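You operate a simulated robot arm through the tools that you are given. There is no shell and no other tool. Be economical: measure what you need, move in short steps, check, and stop when the job is done.

You run a simulated robot arm. Do the job below in one go: nothing can be reset, and whatever is moved stays where it is left.

## Task
Put things in order on the top of the white table. At the end: the jar from the top of the white table stands on top of the white box (marked "RINGS"); the yellow pad stands where the yellow sealed tube stood; the blue holder from the top of the white table is on the silver tray; the yellow sealed tube from the top of the white table stands where the blue holder stood; whatever was shut is shut again. Leave all else as you found it, and nothing knocked over.
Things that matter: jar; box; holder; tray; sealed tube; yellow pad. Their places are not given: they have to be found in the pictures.

Only the result counts: the job must be done as asked and must still hold three seconds after the hand-in. Knocking over, shifting, dropping, spilling or breaking anything else fails it.

## Robot
A 7-joint arm with a two-finger parallel gripper, fixed in place. Base frame: the origin is at the foot of the arm, x ahead of it, y to its left, z up; the work surface is at about z = 86. Readings come in cm, rad, newtons and seconds.
With the tool pointing down near the work surface it reaches from about 30 to 70 cm from the base axis. Its first joint turns from -1.152 to 1.152 rad. Payload 1.57 kg.
The tool frame sits at the grasp point between the pads (the TCP): z along the fingers, y along the line on which they close. The tips reach 3 cm beyond it. The gripper opens to 11 cm. The fingers are 2.4 cm wide and 1.2 cm thick; the gripper's body (4.8 by 11.2 cm) begins 7.8 cm behind the TCP.
Orientation is that of the tool frame in the base frame, as a unit quaternion [w, x, y, z]. With the fingers straight down and closing along the base's y, the tool's x points along the base's -x, its y along +y and its z along -z.

## Interface
- The arm moves only by the tool nudge_tool. Its argument "deltas" is a list of rows, each a list of 6 numbers: the shift along the tool's x, y, z in cm, then the turn, a rotation vector about the tool's x, y, z in rad. In form: [[x, y, z, ax, ay, az], ...]. A call has 1 to 10 rows; each row shifts and turns the commanded pose from where the row before left it, along the tool's axes as they then stand. "fingers" is the closure, from 0 (fully open) to 1 (shut), set as the call begins (left out, the last holds). Each row takes 0.2 s and may step no farther than 5 cm and 0.15 rad from the row before; otherwise, or with a gripper value out of range, the whole call is refused. A pose out of reach is approached as far as the arm can. The call stops where the force on the tool passes 40 N (or 10 N more than at its start, if that is more) or the arm is blocked; 0.2 s more then pass. Each finger travels about 10.8 cm/s and halts on what it meets, pressing with about 23 N; the grip force reading is that of the motor and also rises with nothing between the fingers. The clock runs only during rows and for 0.2 s after the last one: add rows that do not move to give the fingers time. It gives the time, the measured TCP pose, the force on the tool (base axes), the opening and the grip force at its end, in the units of the frame above (readings bear some noise).
- Cameras (640 x 400 px; columns grow to the right, rows downward): "scene" is fixed at [16.17, -39.21, 140.12]; the picture's right is [0.80, -0.60, 0.00], its down [-0.37, -0.49, -0.79] and it looks along [0.47, 0.63, -0.62] (base axes); focal length 310 px, centre (320, 200). "wrist" rides on the gripper at [-3.6, 0, -8] in the tool frame; the picture's right is [0.00, -1.00, 0.00], its down [0.97, 0.00, -0.24] and it looks along [0.24, 0.00, 0.97] (tool axes); focal length 218 px, centre (320, 200).
- capture(camera): a new picture of that camera. It takes no simulated time.
- locate(camera, pixels): there is no depth. For up to 12 entries [column, row, z] of the newest picture of that camera ("zoom" is the newest enlarged one), the place [x, y] in the base frame at which the ray of that pixel passes the height z, good to about 0.3 cm. It takes no simulated time.
- close_up(camera, box): a new picture of the part [left, top, right, bottom] of that camera's present view, enlarged. It takes no simulated time.
- finish_job(): hands the job in; it is judged then, once.

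Work in short steps. Measure before you move; look again where a grasp or a placing could have gone wrong, and mend it. You have 80 turns and 34 pictures in all, those below and enlarged ones among them. Open the gripper and draw the arm clear of the work before you hand the job in, unless the task says otherwise; then end with one line.

The tools are called after "Request:" as a command line: name --pt "numbers of a row" for each row, then --argument value for the rest, lists and objects as JSON in quotes. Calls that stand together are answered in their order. nudge_tool: Moves the arm, as the interface text tells. Its arguments: {"type":"object","properties":{"deltas":{"type":"array","items":{"type":"array","items":{"type":"number"}}},"fingers":{"type":"number"}},"required":["deltas"]} The other tools are called the same way: capture (camera) takes a picture; locate (camera, pixels) gives the place at which the rays of pixels pass given heights; close_up (camera, box) takes an enlarged picture of a part of a camera's view; finish_job () hands the job in.

At the start:

```text
clock: 0.0
position: [37.05, 17.4, 116.87]
orientation: [-0.001, 0.0, 1.0, 0.0]
force: [-0.5, 0.5, -1.0]
opening: 10.99
grasp_force: 0.1
```

scene: 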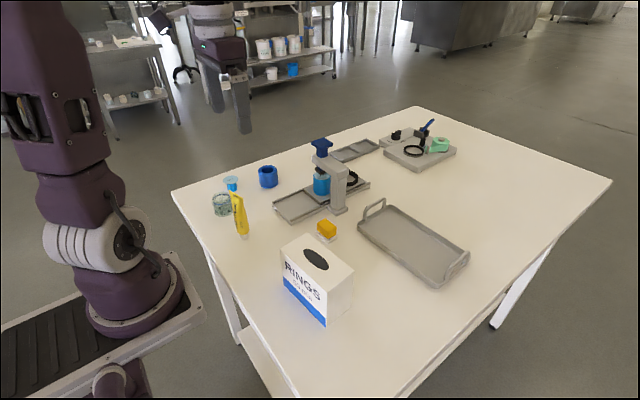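
wrist: 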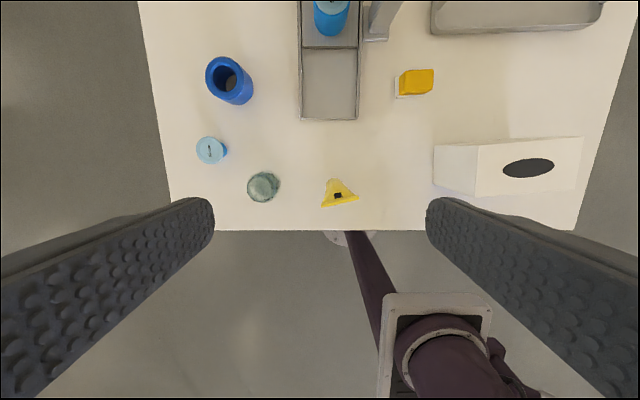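

I'll look closer at the left group of objects and the middle of the table (jar near (222,204), tube near (240,215), holder near (268,177)).

Request:
close_up --camera "scene" --box '[200, 130, 380, 250]'

Request:
close_up --camera "wrist" --box '[140, 0, 460, 230]'

Request:
close_up --camera "scene" --box '[260, 180, 480, 330]'

```text
3.33 times, centred on (290, 190) of scene
```

zoom: 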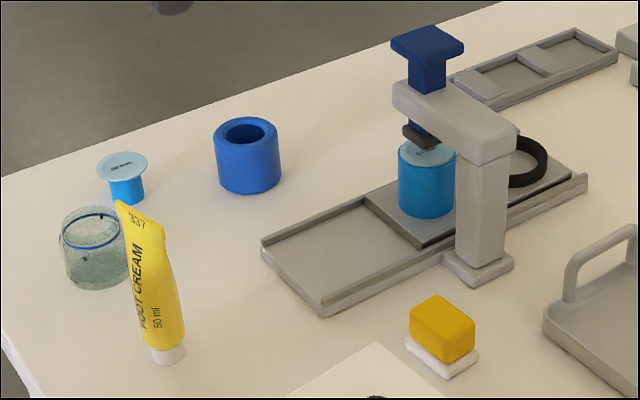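

```text
1.74 times, centred on (300, 115) of wrist
```

zoom: 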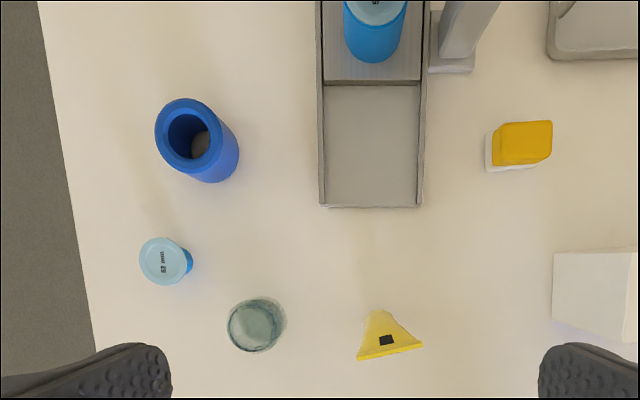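

```text
2.67 times, centred on (370, 255) of scene
```

zoom: 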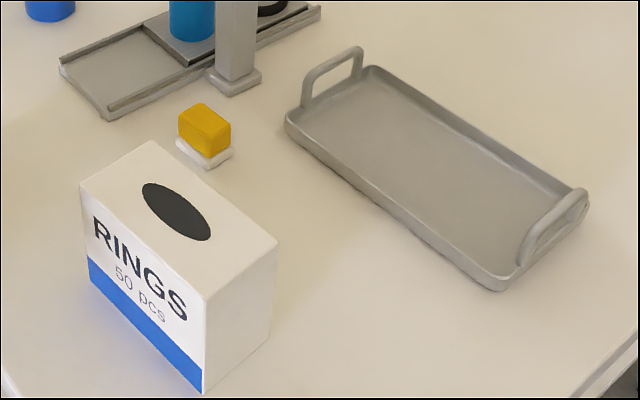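

Newest views show all the items; I'll measure their places from wrist pixels and the tray/box from the zoom.

Request:
locate --camera "wrist" --pixels '[[226, 80, 86], [226, 80, 92], [240, 92, 86], [340, 194, 86], [338, 184, 86], [413, 84, 86], [417, 82, 89], [263, 187, 86], [263, 187, 92], [210, 150, 90], [528, 168, 100], [300, 120, 87]]'

Request:
locate --camera "zoom" --pixels '[[285, 120, 86], [497, 288, 86], [588, 200, 86], [370, 68, 88], [204, 392, 86], [90, 262, 86], [270, 340, 86], [178, 150, 86], [208, 168, 86], [232, 153, 86], [204, 300, 98], [440, 175, 86]]'

Request:
locate --camera "scene" --pixels '[[247, 232, 86], [242, 234, 86], [270, 188, 86], [268, 187, 86], [225, 215, 86], [222, 216, 86], [222, 194, 92], [235, 190, 86], [268, 169, 93], [326, 225, 89], [283, 184, 86], [257, 184, 86]]'

```text
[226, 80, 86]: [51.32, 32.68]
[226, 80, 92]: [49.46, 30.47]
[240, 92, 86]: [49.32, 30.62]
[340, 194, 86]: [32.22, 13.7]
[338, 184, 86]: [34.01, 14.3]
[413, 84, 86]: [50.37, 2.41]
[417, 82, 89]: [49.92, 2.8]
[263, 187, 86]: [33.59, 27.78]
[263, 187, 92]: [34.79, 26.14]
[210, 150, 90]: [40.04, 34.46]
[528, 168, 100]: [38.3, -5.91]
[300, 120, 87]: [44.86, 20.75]
```

```text
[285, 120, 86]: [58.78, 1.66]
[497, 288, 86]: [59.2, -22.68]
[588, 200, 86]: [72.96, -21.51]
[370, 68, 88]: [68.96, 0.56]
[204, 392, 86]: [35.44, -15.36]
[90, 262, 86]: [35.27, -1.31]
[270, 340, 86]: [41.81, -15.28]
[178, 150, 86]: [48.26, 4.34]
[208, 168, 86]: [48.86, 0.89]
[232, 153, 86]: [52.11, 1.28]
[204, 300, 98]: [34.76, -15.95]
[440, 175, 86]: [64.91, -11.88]
```

```text
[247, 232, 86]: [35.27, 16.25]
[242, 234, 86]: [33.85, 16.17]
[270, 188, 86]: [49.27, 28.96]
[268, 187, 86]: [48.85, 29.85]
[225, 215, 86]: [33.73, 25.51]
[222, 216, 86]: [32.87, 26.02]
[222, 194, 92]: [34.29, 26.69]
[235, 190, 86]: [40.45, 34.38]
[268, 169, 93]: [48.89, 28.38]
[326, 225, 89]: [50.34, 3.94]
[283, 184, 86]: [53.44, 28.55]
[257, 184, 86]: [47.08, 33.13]
```

Holder looks to be near (49.3, 29.5). I move above it for a nearer look at the holder, cup and jar.

Request:
nudge_tool --pt "-1.5 2.6 1.5 0 0 0" --pt "-1.5 2.6 1.5 0 0 0" --pt "-1.5 2.6 1.5 0 0 0" --pt "-1.5 2.6 1.5 0 0 0" --pt "0 0 0 0 0 0" --fingers 0

Request:
capture --camera "wrist"

```text
clock: 1.2
position: [43.14, 28.11, 111.01]
orientation: [0.0, 0.0, 1.0, 0.0]
force: [0.4, 0.5, -0.5]
opening: 10.99
grasp_force: 0.1
```

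```text
28 pictures are left
```

wrist: 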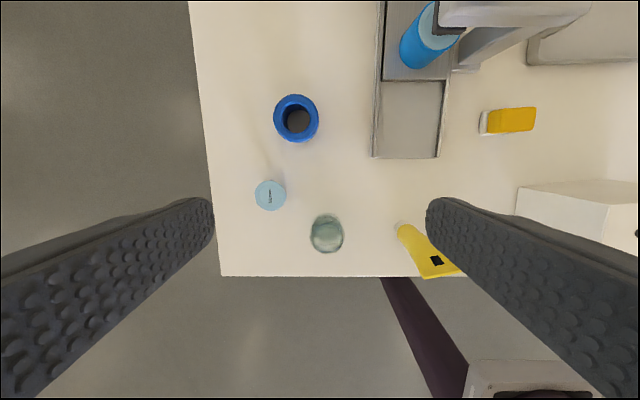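

Holder top ring at (297,117), jar at (327,233), tube near (430,250). I zoom to see these and locate.

Request:
close_up --camera "wrist" --box '[240, 80, 480, 290]'

Request:
locate --camera "wrist" --pixels '[[297, 117, 86], [297, 117, 92], [275, 117, 92], [319, 117, 92], [327, 233, 92], [327, 233, 86], [310, 233, 92], [343, 233, 92], [398, 226, 86], [437, 260, 94], [510, 121, 87], [270, 195, 90]]'

```text
1.90 times, centred on (360, 185) of wrist
```

zoom: 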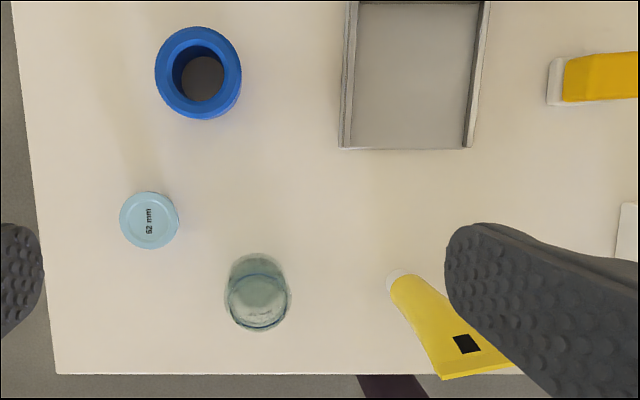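

```text
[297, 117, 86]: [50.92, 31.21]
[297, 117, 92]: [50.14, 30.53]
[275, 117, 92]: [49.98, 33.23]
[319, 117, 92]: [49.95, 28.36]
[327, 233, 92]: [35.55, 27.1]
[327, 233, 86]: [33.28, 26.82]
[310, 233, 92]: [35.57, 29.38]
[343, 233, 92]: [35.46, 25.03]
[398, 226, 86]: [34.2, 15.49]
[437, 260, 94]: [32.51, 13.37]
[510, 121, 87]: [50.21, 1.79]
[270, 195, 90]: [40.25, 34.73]
```

Holder centre is near (50, 30.4). I move towards it and descend to refine.

Request:
nudge_tool --pt "-2.5 0.8 3 0 0 0" --pt "-2.4 0.8 3 0 0 0" --pt "0 0.6 3 0 0 0" --pt "0 0 0 0 0 0"

Request:
capture --camera "wrist"

```text
clock: 2.2
position: [47.97, 29.99, 101.86]
orientation: [-0.001, 0.001, 1.0, 0.0]
force: [0.8, 0.0, 0.2]
opening: 11.0
grasp_force: 0.0
```

```text
26 pictures are left
```

wrist: 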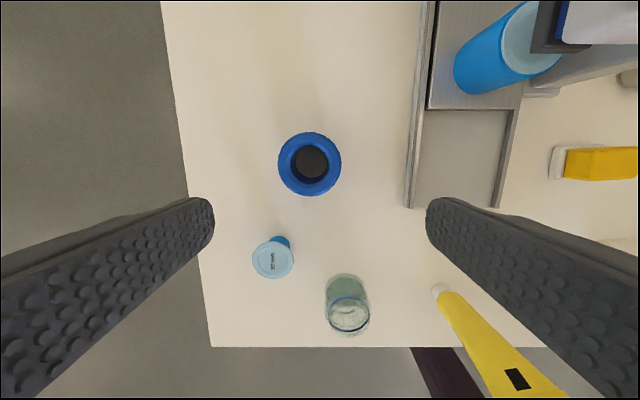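

Holder ring centre (309,164), edges 278..341; bottom of the bore at (311,163). I locate these and the tube base (440,290).

Request:
locate --camera "wrist" --pixels '[[309, 164, 92], [278, 164, 92], [341, 164, 92], [309, 164, 86], [311, 163, 86], [440, 291, 86], [440, 291, 88], [350, 290, 86], [348, 316, 93], [550, 163, 86], [519, 379, 97], [415, 100, 87]]'

```text
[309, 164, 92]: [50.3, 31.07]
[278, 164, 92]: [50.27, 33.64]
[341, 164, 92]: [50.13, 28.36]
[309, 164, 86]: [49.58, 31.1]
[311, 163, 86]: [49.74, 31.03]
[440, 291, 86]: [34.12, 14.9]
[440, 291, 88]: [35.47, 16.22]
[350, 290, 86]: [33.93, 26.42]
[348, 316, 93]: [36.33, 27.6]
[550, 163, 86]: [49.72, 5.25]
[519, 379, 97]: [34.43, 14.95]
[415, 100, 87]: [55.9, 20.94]
```

Holder at about (50.0, 30.9), 5.2 wide. I descend around it and close.

Request:
nudge_tool --pt "-2.1 0.9 0 0 0 0" --pt "0 0 4 0 0 0" --pt "0 0 4 0 0 0" --pt "0 0 3.8 0 0 0" --pt "0 0 0 0 0 0"

Request:
nudge_tool --pt "0 0 0 0 0 0" --pt "0 0 0 0 0 0" --pt "0 0 0 0 0 0" --pt "0 0 0 0 0 0" --fingers 1

```text
clock: 3.4
position: [50.24, 31.07, 90.15]
orientation: [0.0, 0.0, 1.0, -0.001]
force: [-0.9, 0.6, 0.2]
opening: 11.0
grasp_force: 0.0
```

```text
clock: 4.4
position: [50.31, 31.13, 90.16]
orientation: [0.0, 0.0, 1.0, 0.0]
force: [0.1, -0.8, 0.3]
opening: 4.85
grasp_force: 23.1
```

Gripped (opening 4.85). Lift straight up 21 cm, then carry around the press at low x.

Request:
nudge_tool --pt "0 0 -4 0 0 0" --pt "0 0 -5 0 0 0" --pt "0 0 -5 0 0 0" --pt "0 0 -5 0 0 0" --pt "2 0 -2.5 0 0 0" --pt "3 -3 0 0 0 0" --pt "0 -4.5 0 0 0 0" --pt "0 -4.5 0 0 0 0" --pt "0 -4.5 0 0 0 0" --pt "0 -4.5 0 0 0 0"

Request:
nudge_tool --pt "0 -4.5 0 0 0 0" --pt "0 -4.5 0 0 0 0" --pt "-2 -4 0 0 0 0" --pt "-4 -2.5 0 0 0 0" --pt "-4 -2.2 0 0 0 0" --pt "-4 -2 0 0 0 0" --pt "-2 0 0 0 0 0" --pt "0 0 0 0 0 0"

Request:
capture --camera "wrist"

Request:
capture --camera "scene"

```text
clock: 6.6
position: [45.24, 10.04, 111.77]
orientation: [0.0, 0.001, 1.0, 0.0]
force: [0.5, 0.0, -0.3]
opening: 4.84
grasp_force: 22.7
```

```text
clock: 8.4
position: [61.32, -9.79, 111.63]
orientation: [0.0, 0.0, 1.0, 0.0]
force: [-0.1, 0.8, -0.4]
opening: 4.81
grasp_force: 23.3
```

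```text
25 pictures are left
```

wrist: 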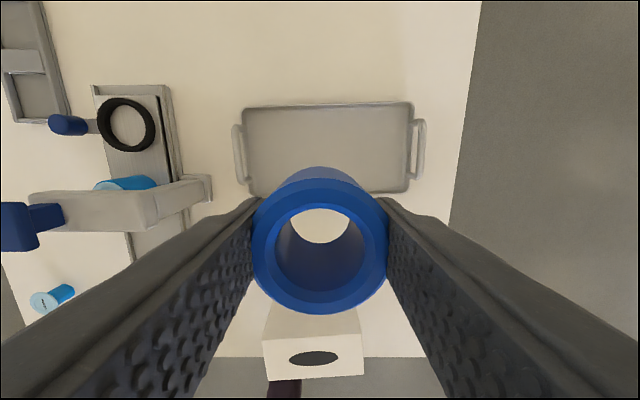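

```text
24 pictures are left
```

scene: 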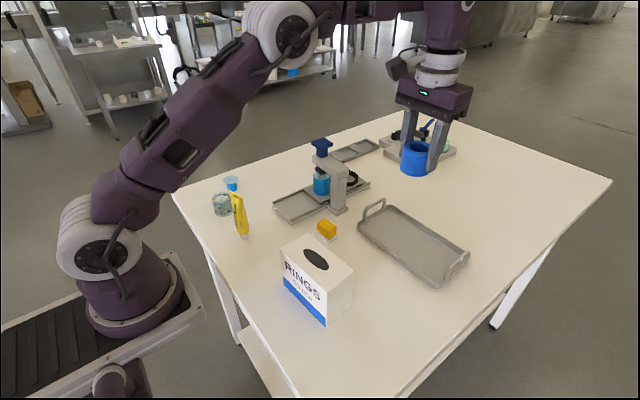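

Holder is held, tray seen from (243,107) to (410,190). I locate the tray's floor corners.

Request:
locate --camera "wrist" --pixels '[[243, 107, 88], [413, 103, 88], [408, 190, 88], [252, 193, 88], [326, 150, 87], [313, 354, 98], [50, 298, 90]]'

```text
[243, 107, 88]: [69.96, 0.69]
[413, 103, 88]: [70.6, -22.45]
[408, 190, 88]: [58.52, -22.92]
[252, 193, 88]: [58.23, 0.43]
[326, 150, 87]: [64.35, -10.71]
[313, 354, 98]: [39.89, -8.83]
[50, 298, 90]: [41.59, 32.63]
```

Tray centre (64.4, -11.0). I move over it and lower to z≈92.5.

Request:
nudge_tool --pt "-3 -1 0 0 0 0" --pt "0 0 4.8 0 0 0" --pt "0 0 4.8 0 0 0" --pt "0 0 4.8 0 0 0" --pt "0 0 3.2 0 0 0" --pt "0 0 1.2 0 0 0" --pt "0 0 0 0 0 0"

Request:
nudge_tool --pt "0 0 0.4 0 0 0" --pt "0 0 0.3 0 0 0" --pt "0 0 0.3 0 0 0" --pt "0 0 0 0 0 0"

```text
clock: 10.0
position: [64.25, -11.02, 92.71]
orientation: [0.0, 0.0, 1.0, 0.0]
force: [0.7, 0.2, -1.4]
opening: 4.83
grasp_force: 22.9
out of reach, approached as far as the arm can: row 1
```

```text
clock: 11.0
position: [64.14, -10.93, 91.71]
orientation: [0.001, 0.0, 1.0, 0.0]
force: [-0.5, 0.1, -0.7]
opening: 4.82
grasp_force: 22.7
```

No contact at z=91.7 yet; lowering in small steps.

Request:
nudge_tool --pt "0 0 0.25 0 0 0" --pt "0 0 0.25 0 0 0" --pt "0 0 0 0 0 0"

Request:
nudge_tool --pt "0 0 0.2 0 0 0" --pt "0 0 0 0 0 0"

```text
clock: 11.8
position: [64.28, -10.96, 91.36]
orientation: [0.0, 0.0, 1.0, 0.0]
force: [-0.1, 0.5, -0.3]
opening: 4.83
grasp_force: 22.6
```

```text
clock: 12.4
position: [64.22, -10.92, 91.11]
orientation: [0.0, 0.0, 1.0, 0.0]
force: [-0.3, -0.8, -1.4]
opening: 4.83
grasp_force: 22.9
```

Request:
nudge_tool --pt "0 0 0.2 0 0 0" --pt "0 0 0 0 0 0"

Request:
close_up --camera "scene" --box '[350, 180, 480, 290]'

```text
clock: 13.0
position: [64.05, -10.58, 90.89]
orientation: [0.0, 0.0, 1.0, 0.0]
force: [-0.4, 0.3, -0.9]
opening: 4.84
grasp_force: 23.1
```

```text
3.64 times, centred on (415, 235) of scene
```

zoom: 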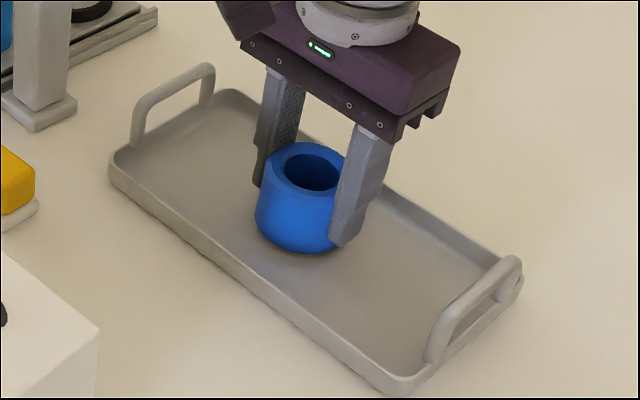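

The zoom shows it just above or on the tray floor; a few more small lowering steps till force is felt.

Request:
nudge_tool --pt "0 0 0.15 0 0 0" --pt "0 0 0.15 0 0 0" --pt "0 0 0 0 0 0"

```text
clock: 13.8
position: [64.25, -10.73, 90.57]
orientation: [0.0, 0.0, 1.0, 0.0]
force: [-0.2, -0.1, -0.5]
opening: 4.83
grasp_force: 22.8
```

Request:
nudge_tool --pt "0 0 0.15 0 0 0" --pt "0 0 0 0 0 0"

Request:
nudge_tool --pt "0 0 0.15 0 0 0" --pt "0 0 0 0 0 0"

```text
clock: 14.4
position: [64.12, -10.85, 90.49]
orientation: [0.001, 0.0, 1.0, 0.0]
force: [-3.6, 3.8, 15.6]
opening: 4.8
grasp_force: 22.7
```

```text
clock: 15.0
position: [64.1, -10.79, 90.37]
orientation: [0.001, 0.0, 1.0, 0.001]
force: [-0.5, 4.1, 22.3]
opening: 4.86
grasp_force: 23.2
```

Contact felt (22 N). I open and rise, then head back over to the tube.

Request:
nudge_tool --pt "0 0 0 0 0 0" --pt "0 0 0 0 0 0" --pt "0 0 0 0 0 0" --fingers 0

Request:
nudge_tool --pt "0 0 -4 0 0 0" --pt "0 0 -5 0 0 0" --pt "0 0 -5 0 0 0" --pt "0 0 -5 0 0 0" --pt "4.5 0 -2 0 0 0" --pt "4.5 1 0 0 0 0" --pt "4.5 2 0 0 0 0" --pt "4 3 0 0 0 0" --pt "3 4 0 0 0 0"

Request:
nudge_tool --pt "0 4.5 0 0 0 0" --pt "0 4.5 0 0 0 0" --pt "0 4.0 0 0 0 0" --pt "0 0 0 0 0 0"

Request:
capture --camera "wrist"

Request:
capture --camera "scene"

```text
clock: 15.8
position: [64.25, -10.75, 90.31]
orientation: [0.0, -0.001, 1.0, 0.0]
force: [-0.3, -0.4, 0.0]
opening: 11.02
grasp_force: 0.0
```

```text
clock: 17.8
position: [43.77, -0.89, 111.19]
orientation: [0.001, 0.001, 1.0, -0.001]
force: [-0.1, -0.4, 0.2]
opening: 11.0
grasp_force: 0.1
```

```text
clock: 18.8
position: [43.68, 12.52, 111.24]
orientation: [-0.001, 0.0, 1.0, 0.0]
force: [0.0, -1.4, 0.1]
opening: 10.99
grasp_force: 0.1
```

```text
22 pictures are left
```

wrist: 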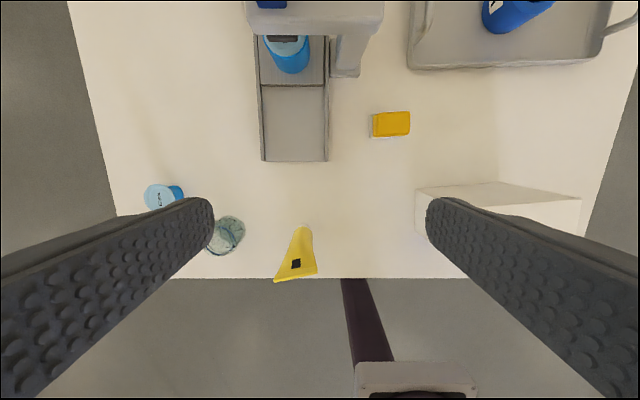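

```text
21 pictures are left
```

scene: 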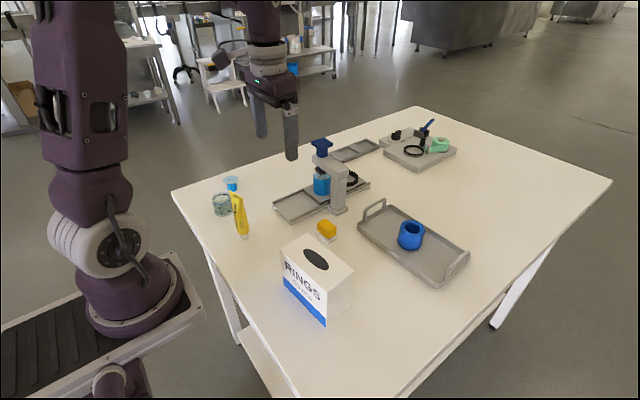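

Holder stands on the tray. Now the tube: crimp from (274,282) to (317,273), cap near (303,228). I zoom and measure.

Request:
close_up --camera "wrist" --box '[200, 200, 360, 300]'

Request:
locate --camera "wrist" --pixels '[[274, 282, 99], [317, 273, 99], [303, 228, 86], [370, 137, 86], [374, 113, 89], [410, 111, 89], [410, 134, 89], [391, 123, 88], [229, 234, 86], [229, 234, 92]]'

```text
4.00 times, centred on (280, 250) of wrist
```

zoom: 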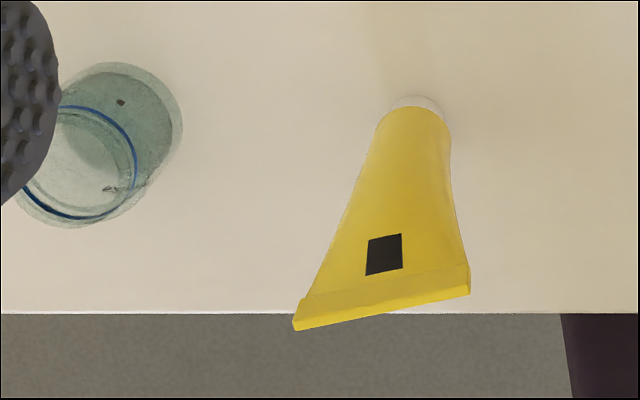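

```text
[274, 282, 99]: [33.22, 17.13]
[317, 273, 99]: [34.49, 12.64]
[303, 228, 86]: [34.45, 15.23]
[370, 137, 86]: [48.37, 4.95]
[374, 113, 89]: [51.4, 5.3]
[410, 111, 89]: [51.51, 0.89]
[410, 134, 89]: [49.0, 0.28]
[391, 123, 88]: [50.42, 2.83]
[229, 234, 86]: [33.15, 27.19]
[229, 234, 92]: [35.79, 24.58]
```

Tube centre ≈ (34.1, 15.1), ~13 tall, crimp turned ≈0.23 rad. I move above it, turn to match, then descend part way.

Request:
nudge_tool --pt "3.2 0.9 0 0 0 0" --pt "3.2 0.9 0 0 0 0" --pt "3.2 0.8 0 0 0 0" --pt "0 0 0 0 0 -0.12" --pt "0 0 0 0 0 -0.11" --pt "0 0 2.5 0 0 0" --pt "0 0 0 0 0 0"

Request:
capture --camera "wrist"

```text
clock: 20.4
position: [34.18, 15.03, 108.8]
orientation: [0.0, -0.115, 0.993, 0.0]
force: [-0.3, 0.1, 0.4]
opening: 10.99
grasp_force: 0.1
```

```text
19 pictures are left
```

wrist: 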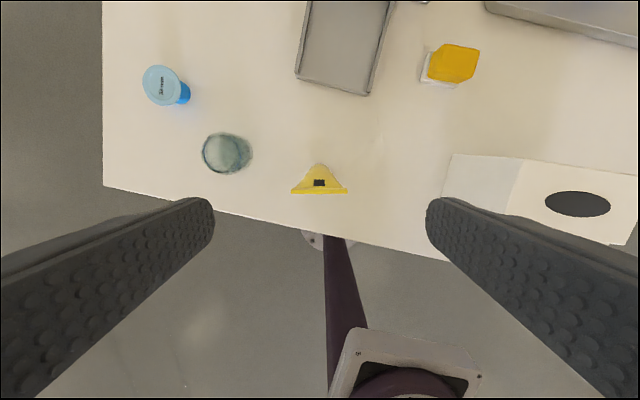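

Crimp is aligned and centred at (319,192). I check its place and the cap's.

Request:
locate --camera "wrist" --pixels '[[319, 193, 99], [319, 165, 87], [228, 155, 88]]'

Request:
nudge_tool --pt "0 0 4 0 0 0" --pt "0 0 4 0 0 0" --pt "0 0 4 0 0 0" --pt "0 0 3.2 0 0 0" --pt "0 0 0 0 0 0"

```text
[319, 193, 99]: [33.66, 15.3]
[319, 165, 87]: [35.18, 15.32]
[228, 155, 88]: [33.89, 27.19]
```

```text
clock: 21.6
position: [33.89, 14.83, 93.76]
orientation: [0.0, -0.115, 0.993, 0.0]
force: [0.0, 0.3, -0.7]
opening: 10.99
grasp_force: 0.1
```

Down around the tube at (33.9,14.9); close the fingers.

Request:
nudge_tool --pt "0 0.25 0 0 0 0" --pt "0 0 0 0 0 0" --pt "0 0 0 0 0 0" --pt "0 0 0 0 0 0" --pt "0 0 0 0 0 0" --fingers 1

Request:
nudge_tool --pt "0 0 -2 0 0 0" --pt "0 0 -3 0 0 0" --pt "0 0 0 0 0 0"

Request:
close_up --camera "scene" --box '[190, 120, 310, 250]'

```text
clock: 22.8
position: [34.03, 15.07, 93.65]
orientation: [0.001, -0.116, 0.993, 0.0]
force: [-0.8, 0.0, -0.3]
opening: 4.62
grasp_force: 22.9
```

```text
clock: 23.6
position: [33.94, 15.0, 98.69]
orientation: [0.0, -0.115, 0.993, 0.0]
force: [0.3, -0.8, 0.6]
opening: 4.65
grasp_force: 23.1
```

```text
3.08 times, centred on (250, 185) of scene
```

zoom: 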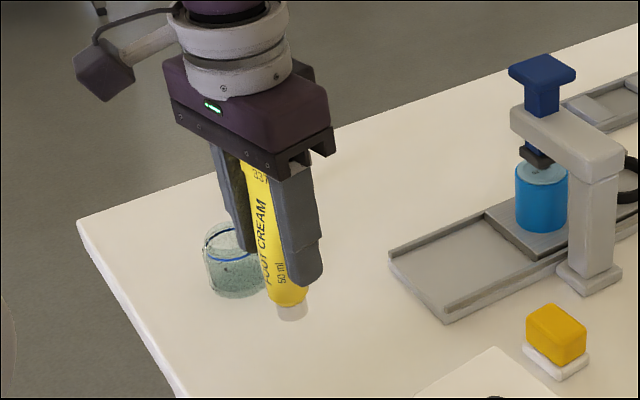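

Tube is held and lifted. I raise it further and carry it to above (50.0, 30.9).

Request:
nudge_tool --pt "0 0 -4 0 0 0" --pt "0 0 -4 0 0 0" --pt "-3.84 2.364 0 0 0 0" --pt "-3.84 2.364 0 0 0 0" --pt "-3.84 2.364 0 0 0 0" --pt "-3.84 2.364 0 0 0 0" --pt "-3.84 2.364 0 0 0 0" --pt "0 0 0 0 0 0"

Request:
capture --camera "wrist"

```text
clock: 25.4
position: [49.92, 30.96, 106.42]
orientation: [0.0, -0.115, 0.993, 0.0]
force: [0.1, -0.1, -0.8]
opening: 4.61
grasp_force: 23.1
```

```text
17 pictures are left
```

wrist: 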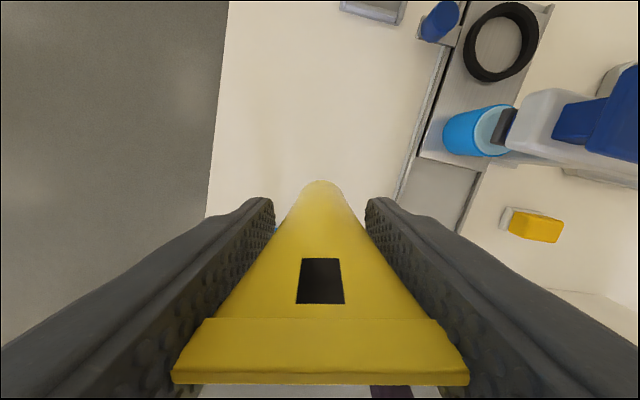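

Now above the spot. Lower to z≈94.2, then feel for the table (expected 93.65).

Request:
nudge_tool --pt "0 0 4 0 0 0" --pt "0 0 4 0 0 0" --pt "0 0 3.2 0 0 0" --pt "0 0 1.0 0 0 0" --pt "0 0 0 0 0 0"

Request:
nudge_tool --pt "0 0 0.25 0 0 0" --pt "0 0 0.2 0 0 0" --pt "0 0 0 0 0 0"

```text
clock: 26.6
position: [50.0, 30.99, 94.17]
orientation: [0.0, -0.115, 0.993, 0.0]
force: [-0.8, -0.4, -0.5]
opening: 4.62
grasp_force: 23.0
```

```text
clock: 27.4
position: [49.96, 31.02, 93.86]
orientation: [0.001, -0.114, 0.993, 0.0]
force: [0.7, -0.8, -0.2]
opening: 4.63
grasp_force: 23.4
```

Request:
nudge_tool --pt "0 0 0.15 0 0 0" --pt "0 0 0 0 0 0"

Request:
close_up --camera "scene" --box '[210, 110, 330, 220]'

```text
clock: 28.0
position: [49.99, 30.98, 93.73]
orientation: [0.0, -0.115, 0.993, -0.001]
force: [-1.1, -0.2, -1.4]
opening: 4.63
grasp_force: 22.6
```

```text
3.64 times, centred on (270, 165) of scene
```

zoom: 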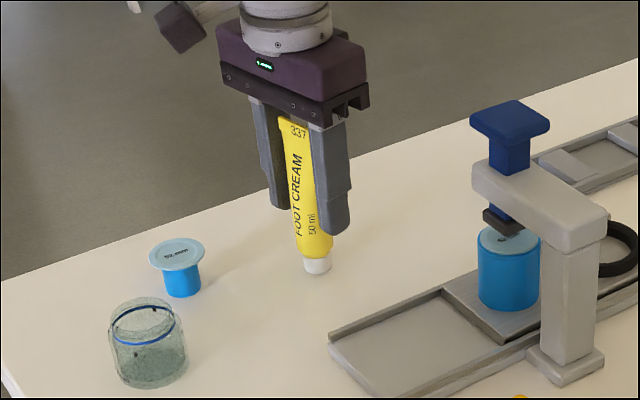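

Almost on the table; small feeling steps.

Request:
nudge_tool --pt "0 0 0.12 0 0 0" --pt "0 0 0 0 0 0"

Request:
nudge_tool --pt "0 0 0.1 0 0 0" --pt "0 0 0 0 0 0"

```text
clock: 28.6
position: [50.0, 30.97, 93.74]
orientation: [0.0, -0.115, 0.993, 0.0]
force: [0.6, -0.1, 2.3]
opening: 4.64
grasp_force: 23.0
```

```text
clock: 29.2
position: [49.99, 31.05, 93.59]
orientation: [0.001, -0.115, 0.993, 0.001]
force: [-1.6, -2.1, 20.1]
opening: 4.62
grasp_force: 22.7
```

Contact (20 N). Open and rise.

Request:
nudge_tool --pt "0 0 -0.08 0 0 0" --pt "0 0 0 0 0 0"

Request:
nudge_tool --pt "0 0 0 0 0 0" --pt "0 0 0 0 0 0" --pt "0 0 0 0 0 0" --fingers 0

Request:
nudge_tool --pt "0 0 -3 0 0 0" --pt "0 0 -4 0 0 0" --pt "0 0 -4 0 0 0" --pt "0 0 -4 0 0 0" --pt "0 0 -3 0 0 0" --pt "0 0 0 0 0 0.12" --pt "0 0 0 0 0 0.11" --pt "0 0 0 0 0 0"

Request:
capture --camera "scene"

```text
clock: 29.8
position: [49.97, 30.99, 93.69]
orientation: [0.0, -0.115, 0.993, 0.0]
force: [2.2, 2.4, 8.7]
opening: 4.65
grasp_force: 23.2
```

```text
clock: 30.6
position: [49.79, 31.08, 93.69]
orientation: [0.0, -0.115, 0.993, 0.0]
force: [0.6, -0.5, -0.3]
opening: 11.0
grasp_force: 0.0
```

```text
clock: 32.4
position: [49.98, 30.85, 111.5]
orientation: [0.001, 0.001, 1.0, 0.0]
force: [0.3, 0.1, -0.4]
opening: 11.01
grasp_force: 0.1
```

```text
15 pictures are left
```

scene: 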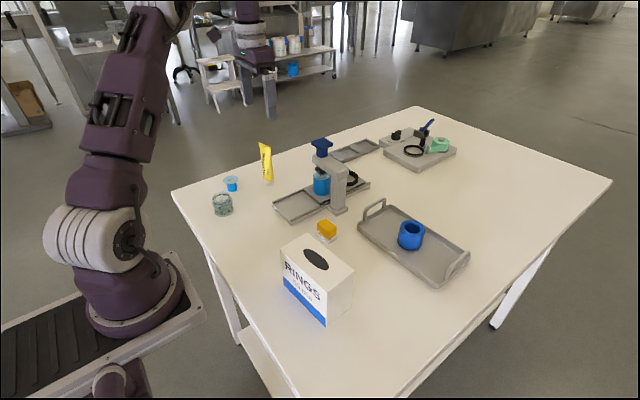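

Tube stands at the holder's spot. I go to the pad, by low x.

Request:
nudge_tool --pt "3.5 -3.5 0 0 0 0" --pt "3 -4 0 0 0 0" --pt "0 -4.8 0 0 0 0" --pt "0 -4.8 0 0 0 0" --pt "0 -4.8 0 0 0 0" --pt "-1 -4.5 1 0 0 0" --pt "-2 -1.5 3 0 0 0" --pt "0 0 2 0 0 0" --pt "0 0 0 0 0 0"

Request:
capture --camera "wrist"

```text
clock: 34.4
position: [46.62, 2.94, 105.68]
orientation: [0.0, 0.0, 1.0, 0.0]
force: [-0.8, 0.4, 0.1]
opening: 10.99
grasp_force: 0.1
```

```text
14 pictures are left
```

wrist: 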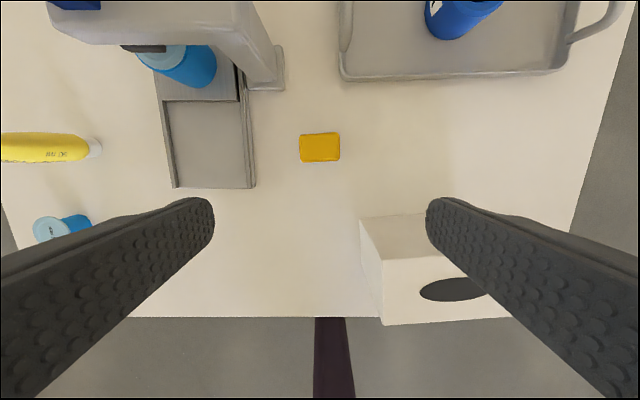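

Pad centre at (320,147), square to the gripper. I take a zoom and measure it and its neighbours.

Request:
close_up --camera "wrist" --box '[240, 60, 400, 200]'

Request:
locate --camera "wrist" --pixels '[[320, 147, 89], [320, 147, 86], [299, 147, 89], [341, 147, 89], [285, 88, 87], [255, 187, 87], [360, 220, 98], [372, 262, 98], [452, 290, 98], [340, 80, 88]]'

```text
2.86 times, centred on (320, 130) of wrist
```

zoom: 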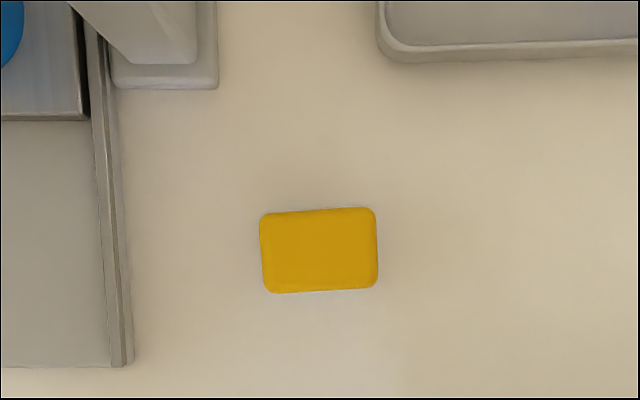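

```text
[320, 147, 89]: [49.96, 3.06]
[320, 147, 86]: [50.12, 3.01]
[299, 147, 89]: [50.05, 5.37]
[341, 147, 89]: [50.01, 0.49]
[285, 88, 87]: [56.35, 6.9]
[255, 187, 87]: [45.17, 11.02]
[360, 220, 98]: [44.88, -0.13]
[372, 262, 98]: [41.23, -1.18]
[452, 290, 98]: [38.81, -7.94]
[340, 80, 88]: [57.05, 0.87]
```

Pad at (50.0, 3.0), ~4.7 wide. Track edge at y≈11, so fingers (to y 9.7) clear it. Descend and grip low.

Request:
nudge_tool --pt "-3.4 0.1 0 0 0 0" --pt "0 0 4 0 0 0" --pt "0 0 4 0 0 0" --pt "0 0 4 0 0 0" --pt "0 0 3 0 0 0" --pt "0 0 1.1 0 0 0" --pt "0 0 0 0 0 0" --fingers 0.2

Request:
nudge_tool --pt "0 0 0 0 0 0" --pt "0 0 0 0 0 0" --pt "0 0 0 0 0 0" --pt "0 0 0 0 0 0" --fingers 1

Request:
nudge_tool --pt "0 0 -2 0 0 0" --pt "0 0 -3 0 0 0" --pt "0 0 0 0 0 0"

Request:
close_up --camera "scene" --box '[260, 150, 390, 260]'

```text
clock: 36.0
position: [49.77, 3.09, 89.57]
orientation: [0.0, 0.0, 1.0, 0.0]
force: [0.2, 0.2, 0.3]
opening: 8.81
grasp_force: 0.1
```

```text
clock: 37.0
position: [49.9, 3.22, 89.5]
orientation: [0.0, 0.0, 1.0, 0.0]
force: [1.0, 0.2, 0.1]
opening: 4.78
grasp_force: 23.2
```

```text
clock: 37.8
position: [49.85, 3.24, 94.6]
orientation: [0.001, 0.0, 1.0, 0.0]
force: [0.5, -1.2, -0.4]
opening: 4.72
grasp_force: 23.1
```

```text
3.64 times, centred on (325, 205) of scene
```

zoom: 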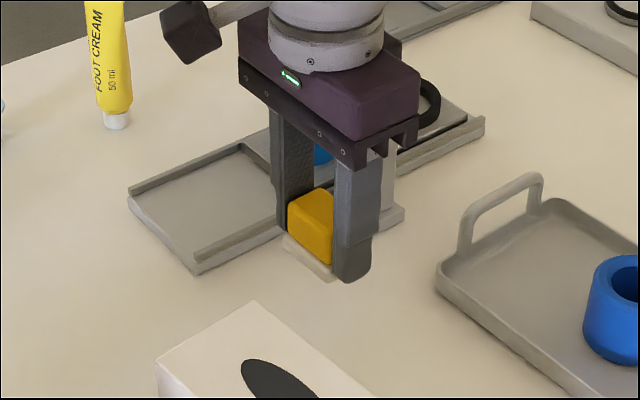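

Pad and its white base are held as one. Carry to (34.2, 15.2).

Request:
nudge_tool --pt "0 0 -4 0 0 0" --pt "3.1 2.4 0 0 0 0" --pt "3.1 2.4 0 0 0 0" --pt "3.1 2.4 0 0 0 0" --pt "3.1 2.4 0 0 0 0" --pt "3.25 2.35 0 0 0 0" --pt "0 0 4 0 0 0" --pt "0 0 3 0 0 0" --pt "0 0 1.4 0 0 0" --pt "0 0 0 0 0 0"

Request:
nudge_tool --pt "0 0 0.25 0 0 0" --pt "0 0 0.2 0 0 0" --pt "0 0 0 0 0 0"

```text
clock: 40.0
position: [34.2, 14.99, 90.0]
orientation: [0.001, 0.0, 1.0, 0.001]
force: [0.1, 0.8, 0.6]
opening: 4.71
grasp_force: 23.2
```

```text
clock: 40.8
position: [34.18, 14.98, 89.5]
orientation: [0.0, 0.0, 1.0, 0.001]
force: [0.3, 0.1, -0.3]
opening: 4.73
grasp_force: 22.1
```

Request:
nudge_tool --pt "0 0.2 0.12 0 0 0" --pt "0 0 0 0 0 0"

Request:
nudge_tool --pt "0 0 0.12 0 0 0" --pt "0 0 0 0 0 0"

```text
clock: 41.4
position: [34.26, 15.21, 89.51]
orientation: [0.0, 0.0, 1.0, 0.0]
force: [1.2, -3.4, 5.8]
opening: 4.7
grasp_force: 22.6
```

```text
clock: 42.0
position: [34.26, 15.23, 89.53]
orientation: [0.0, 0.0, 1.0, 0.001]
force: [-0.7, -6.1, 35.8]
opening: 4.72
grasp_force: 23.0
```

Contact. Ease, open and rise; then move to view the jar.

Request:
nudge_tool --pt "0 0 -0.12 0 0 0" --pt "0 0 0 0 0 0"

Request:
nudge_tool --pt "0 0 0 0 0 0" --pt "0 0 0 0 0 0" --pt "0 0 -3 0 0 0" --pt "0 0 -4 0 0 0" --pt "0 0 -4 0 0 0" --pt "0 4 -1 0 0 0" --pt "0 4 0 0 0 0" --pt "0.5 3.3 0 0 0 0" --pt "0 0 0 0 0 0" --fingers 0

Request:
capture --camera "wrist"

Request:
close_up --camera "scene" --box '[200, 160, 300, 250]'

```text
clock: 42.6
position: [34.23, 15.28, 89.35]
orientation: [0.001, 0.0, 1.0, 0.0]
force: [0.3, 0.2, -0.2]
opening: 4.69
grasp_force: 22.8
```

```text
clock: 44.6
position: [33.61, 26.54, 101.71]
orientation: [0.0, 0.001, 1.0, -0.001]
force: [0.0, -0.7, 0.1]
opening: 11.02
grasp_force: 0.1
```

```text
11 pictures are left
```

wrist: 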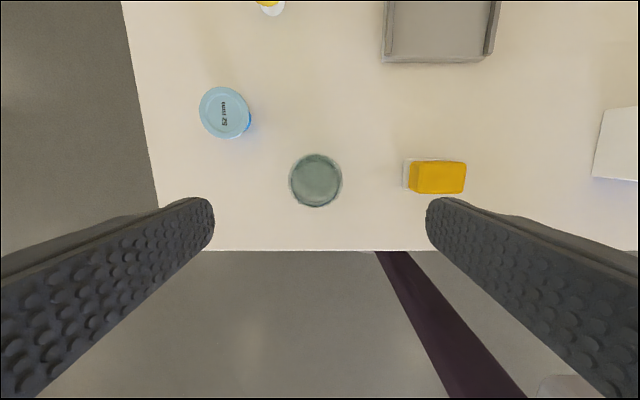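

```text
4.44 times, centred on (250, 205) of scene
```

zoom: 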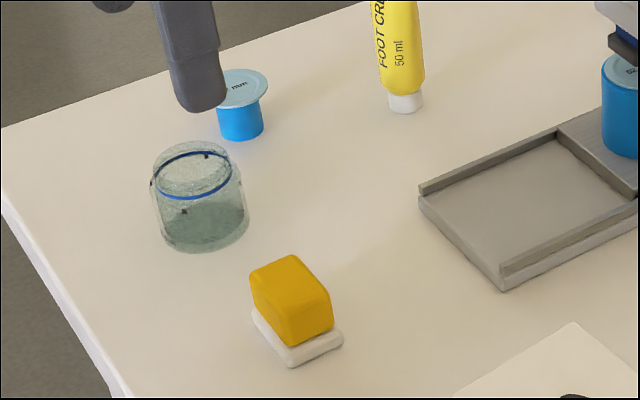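

Jar circle centre (316,180), edges 289..343. Measure it, the pad's new spot, and the cup.

Request:
locate --camera "wrist" --pixels '[[316, 180, 88], [316, 180, 91], [289, 180, 90], [343, 180, 90], [316, 154, 90], [316, 207, 90], [405, 176, 86], [405, 160, 86], [245, 134, 86], [437, 177, 89]]'

```text
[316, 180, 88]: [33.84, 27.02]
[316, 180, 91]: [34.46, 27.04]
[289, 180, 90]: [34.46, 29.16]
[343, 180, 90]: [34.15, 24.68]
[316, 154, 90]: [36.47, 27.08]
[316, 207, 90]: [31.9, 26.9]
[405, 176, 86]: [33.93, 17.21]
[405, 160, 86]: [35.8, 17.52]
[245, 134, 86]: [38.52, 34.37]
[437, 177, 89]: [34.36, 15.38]
```

Jar centre ≈ (34.1, 27.0), ~4.6 wide; fingers clear pad and cup. Descend and grip.

Request:
nudge_tool --pt "-0.5 0.45 0 0 0 0" --pt "0 0 4 0 0 0" --pt "0 0 4 0 0 0" --pt "0 0 4 0 0 0" --pt "0 0 0 0 0 0"

Request:
nudge_tool --pt "0 0 0 0 0 0" --pt "0 0 0 0 0 0" --pt "0 0 0 0 0 0" --pt "0 0 0 0 0 0" --fingers 1

Request:
nudge_tool --pt "0 0 -1 0 0 0" --pt "0 0 -3 0 0 0" --pt "0 0 -4 0 0 0" --pt "0 0 -4 0 0 0" --pt "0 0 0 0 0 0"

Request:
close_up --camera "scene" --box '[190, 120, 310, 230]'

```text
clock: 45.8
position: [34.28, 27.02, 89.64]
orientation: [0.0, 0.001, 1.0, 0.0]
force: [-1.2, 0.4, 0.1]
opening: 10.98
grasp_force: 0.0
```

```text
clock: 46.8
position: [34.24, 27.16, 89.65]
orientation: [0.0, -0.001, 1.0, 0.0]
force: [-0.4, -1.0, -0.1]
opening: 5.02
grasp_force: 23.0
```

```text
clock: 48.0
position: [34.15, 27.11, 101.66]
orientation: [-0.001, 0.0, 1.0, 0.0]
force: [0.4, -0.4, -0.6]
opening: 5.06
grasp_force: 23.3
```

```text
3.64 times, centred on (250, 175) of scene
```

zoom: 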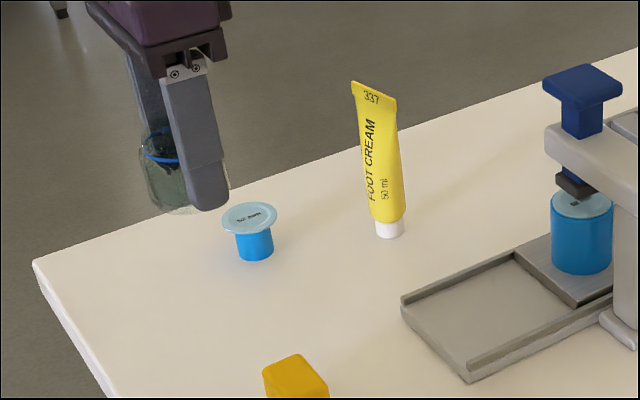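

Jar held upright (opening 5.05). I raise and carry it towards the box.

Request:
nudge_tool --pt "0 0 -4 0 0 0" --pt "0 0 -4 0 0 0" --pt "-0.7 -4.5 0 0 0 0" --pt "-0.7 -4.5 0 0 0 0" --pt "-0.7 -4.5 0 0 0 0" --pt "-0.7 -4.5 0 0 0 0" --pt "-0.7 -4.5 0 0 0 0" --pt "-0.7 -4.5 0 0 0 0" --pt "0 0 0 0 0 0"

Request:
capture --camera "wrist"

Request:
close_up --camera "scene" --box '[260, 180, 400, 340]'

```text
clock: 50.0
position: [38.49, 0.17, 109.64]
orientation: [0.0, 0.0, 1.0, -0.001]
force: [-0.1, -0.3, -1.0]
opening: 5.08
grasp_force: 22.8
```

```text
8 pictures are left
```

wrist: 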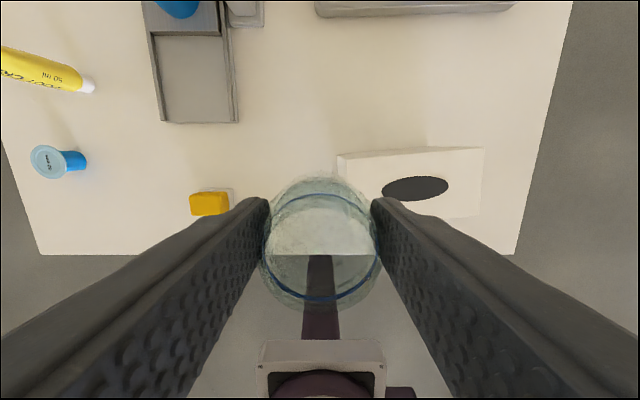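

```text
2.50 times, centred on (330, 260) of scene
```

zoom: 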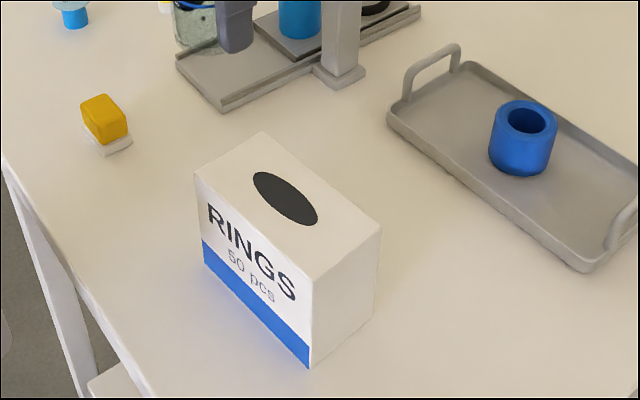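

Box corner: bottom (310,367), top (312,285) in the zoom; oval centre (285,199) zoom and (415,188) wrist. I locate them for height.

Request:
locate --camera "zoom" --pixels '[[310, 367, 86], [312, 285, 96], [312, 285, 98], [312, 285, 100], [285, 199, 96], [285, 199, 98], [381, 229, 97], [195, 171, 97], [264, 131, 97]]'

Request:
locate --camera "wrist" --pixels '[[415, 188, 96], [415, 188, 98], [382, 190, 97], [448, 186, 97], [482, 149, 97], [340, 176, 97], [340, 160, 97], [415, 200, 97], [415, 177, 97]]'

```text
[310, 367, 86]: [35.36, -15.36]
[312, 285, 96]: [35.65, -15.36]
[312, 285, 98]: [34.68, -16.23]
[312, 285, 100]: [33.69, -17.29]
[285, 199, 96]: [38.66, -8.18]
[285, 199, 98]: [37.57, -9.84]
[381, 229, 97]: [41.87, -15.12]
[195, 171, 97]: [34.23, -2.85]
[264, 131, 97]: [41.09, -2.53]
```

```text
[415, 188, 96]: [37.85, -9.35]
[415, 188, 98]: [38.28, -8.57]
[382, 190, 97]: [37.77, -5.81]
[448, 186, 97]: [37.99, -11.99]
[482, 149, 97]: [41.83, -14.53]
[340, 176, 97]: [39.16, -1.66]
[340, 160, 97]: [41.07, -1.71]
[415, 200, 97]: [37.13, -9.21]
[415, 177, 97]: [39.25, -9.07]
```

Box top z≈96.5, oval centre ≈ (38.3, -8.8). I move over it and lower to 101.6, then feel.

Request:
nudge_tool --pt "0.1 -4.5 0 0 0 0" --pt "0.1 -4.45 0 0 0 0" --pt "0 0 4 0 0 0" --pt "0 0 3 0 0 0" --pt "0 0 0.8 0 0 0" --pt "0 0 0 0 0 0"

Request:
close_up --camera "scene" --box '[260, 180, 400, 340]'

```text
clock: 51.4
position: [38.17, -8.92, 101.88]
orientation: [0.001, 0.0, 1.0, -0.001]
force: [0.3, 0.0, -0.7]
opening: 5.07
grasp_force: 23.1
```

```text
2.50 times, centred on (330, 260) of scene
```

zoom: 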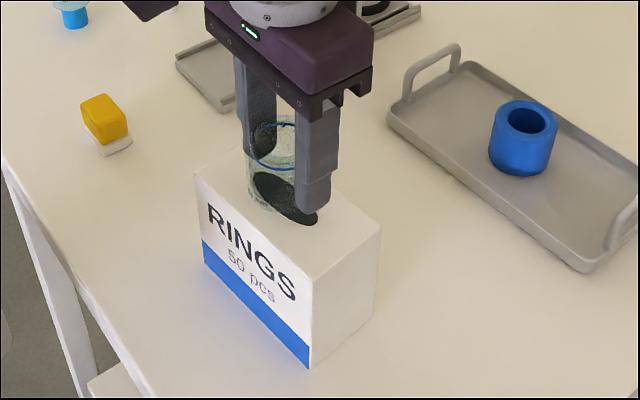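

Jar is about 1 cm above the box top. Lower gently.

Request:
nudge_tool --pt "0 0 0.3 0 0 0" --pt "0 0 0.3 0 0 0" --pt "0 0 0 0 0 0"

Request:
nudge_tool --pt "0 0 0.2 0 0 0" --pt "0 0 0 0 0 0"

Request:
nudge_tool --pt "0 0 0.15 0 0 0" --pt "0 0 0 0 0 0"

```text
clock: 52.2
position: [38.22, -8.95, 101.15]
orientation: [0.0, 0.0, 1.0, 0.0]
force: [0.7, 0.3, -0.5]
opening: 5.05
grasp_force: 22.7
```

```text
clock: 52.8
position: [38.32, -8.85, 100.93]
orientation: [0.0, -0.001, 1.0, 0.0]
force: [-0.9, -0.7, 0.3]
opening: 5.06
grasp_force: 23.0
```

```text
clock: 53.4
position: [38.21, -8.89, 100.72]
orientation: [0.0, 0.0, 1.0, 0.0]
force: [0.3, -0.1, -0.8]
opening: 5.06
grasp_force: 23.1
```

Request:
nudge_tool --pt "0 0 0.15 0 0 0" --pt "0 0 0 0 0 0"

Request:
nudge_tool --pt "0 0 0.12 0 0 0" --pt "0 0 0 0 0 0"

Request:
nudge_tool --pt "0 0 0.12 0 0 0" --pt "0 0 0 0 0 0"

```text
clock: 54.0
position: [38.17, -8.92, 100.76]
orientation: [0.0, 0.0, 1.0, 0.0]
force: [-0.6, 0.9, -0.6]
opening: 5.06
grasp_force: 23.0
```

```text
clock: 54.6
position: [38.12, -8.87, 100.64]
orientation: [0.0, 0.002, 1.0, 0.0]
force: [-1.2, 2.4, 18.6]
opening: 5.05
grasp_force: 23.1
```

```text
clock: 55.2
position: [38.26, -8.84, 100.49]
orientation: [0.002, 0.0, 1.0, 0.001]
force: [1.1, -1.0, 19.5]
opening: 5.02
grasp_force: 23.2
```

Contact at z≈100.6. Ease slightly, open, rise and draw clear, then look.

Request:
nudge_tool --pt "0 0 -0.12 0 0 0" --pt "0 0 0 0 0 0"

Request:
nudge_tool --pt "0 0 0 0 0 0" --pt "0 0 0 0 0 0" --pt "0 0 0 0 0 0" --pt "0 0 -2 0 0 0" --pt "0 0 -4 0 0 0" --pt "0 0 -4 0 0 0" --pt "0 0 -4 0 0 0" --pt "0 4.5 0 0 0 0" --pt "0 4.5 0 0 0 0" --pt "0 4.5 0 0 0 0" --fingers 0

Request:
capture --camera "scene"

Request:
close_up --camera "scene" --box '[200, 160, 400, 330]'

```text
clock: 55.8
position: [38.23, -8.92, 100.51]
orientation: [-0.001, -0.001, 1.0, 0.001]
force: [0.4, 0.3, -1.0]
opening: 5.05
grasp_force: 22.8
```

```text
clock: 58.0
position: [38.29, 4.76, 114.45]
orientation: [0.0, 0.001, 1.0, 0.0]
force: [-0.4, 0.5, -0.4]
opening: 11.01
grasp_force: 0.1
```

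```text
5 pictures are left
```

scene: 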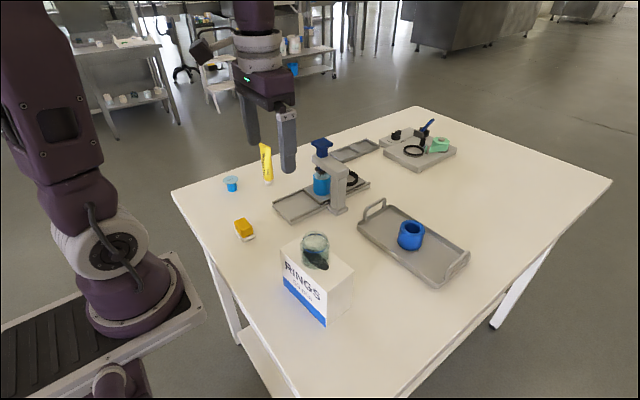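

```text
2.35 times, centred on (300, 245) of scene
```

zoom: 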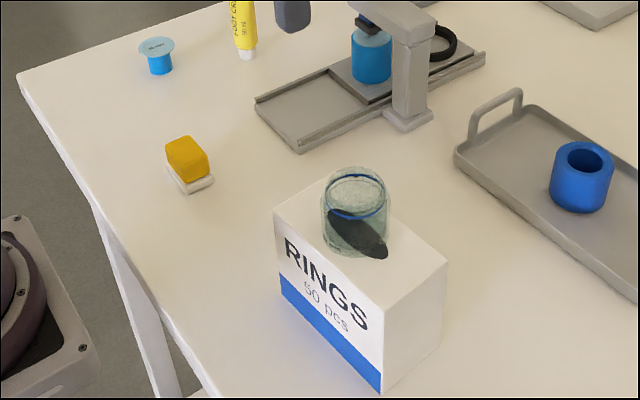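

All four items stand where asked: jar on the box, holder on the tray, tube at the holder's old spot and pad at the tube's old spot. The rest is undisturbed, and the gripper is open and clear, so I hand in.

Request:
finish_job

```text
The job is handed in.
```

The job is handed in: the jar is on the white "RINGS" box, the yellow pad is where the tube stood, the blue holder is on the silver tray, and the tube is where the holder stood. I opened nothing that was shut, and the last pictures show nothing else moved or knocked over.
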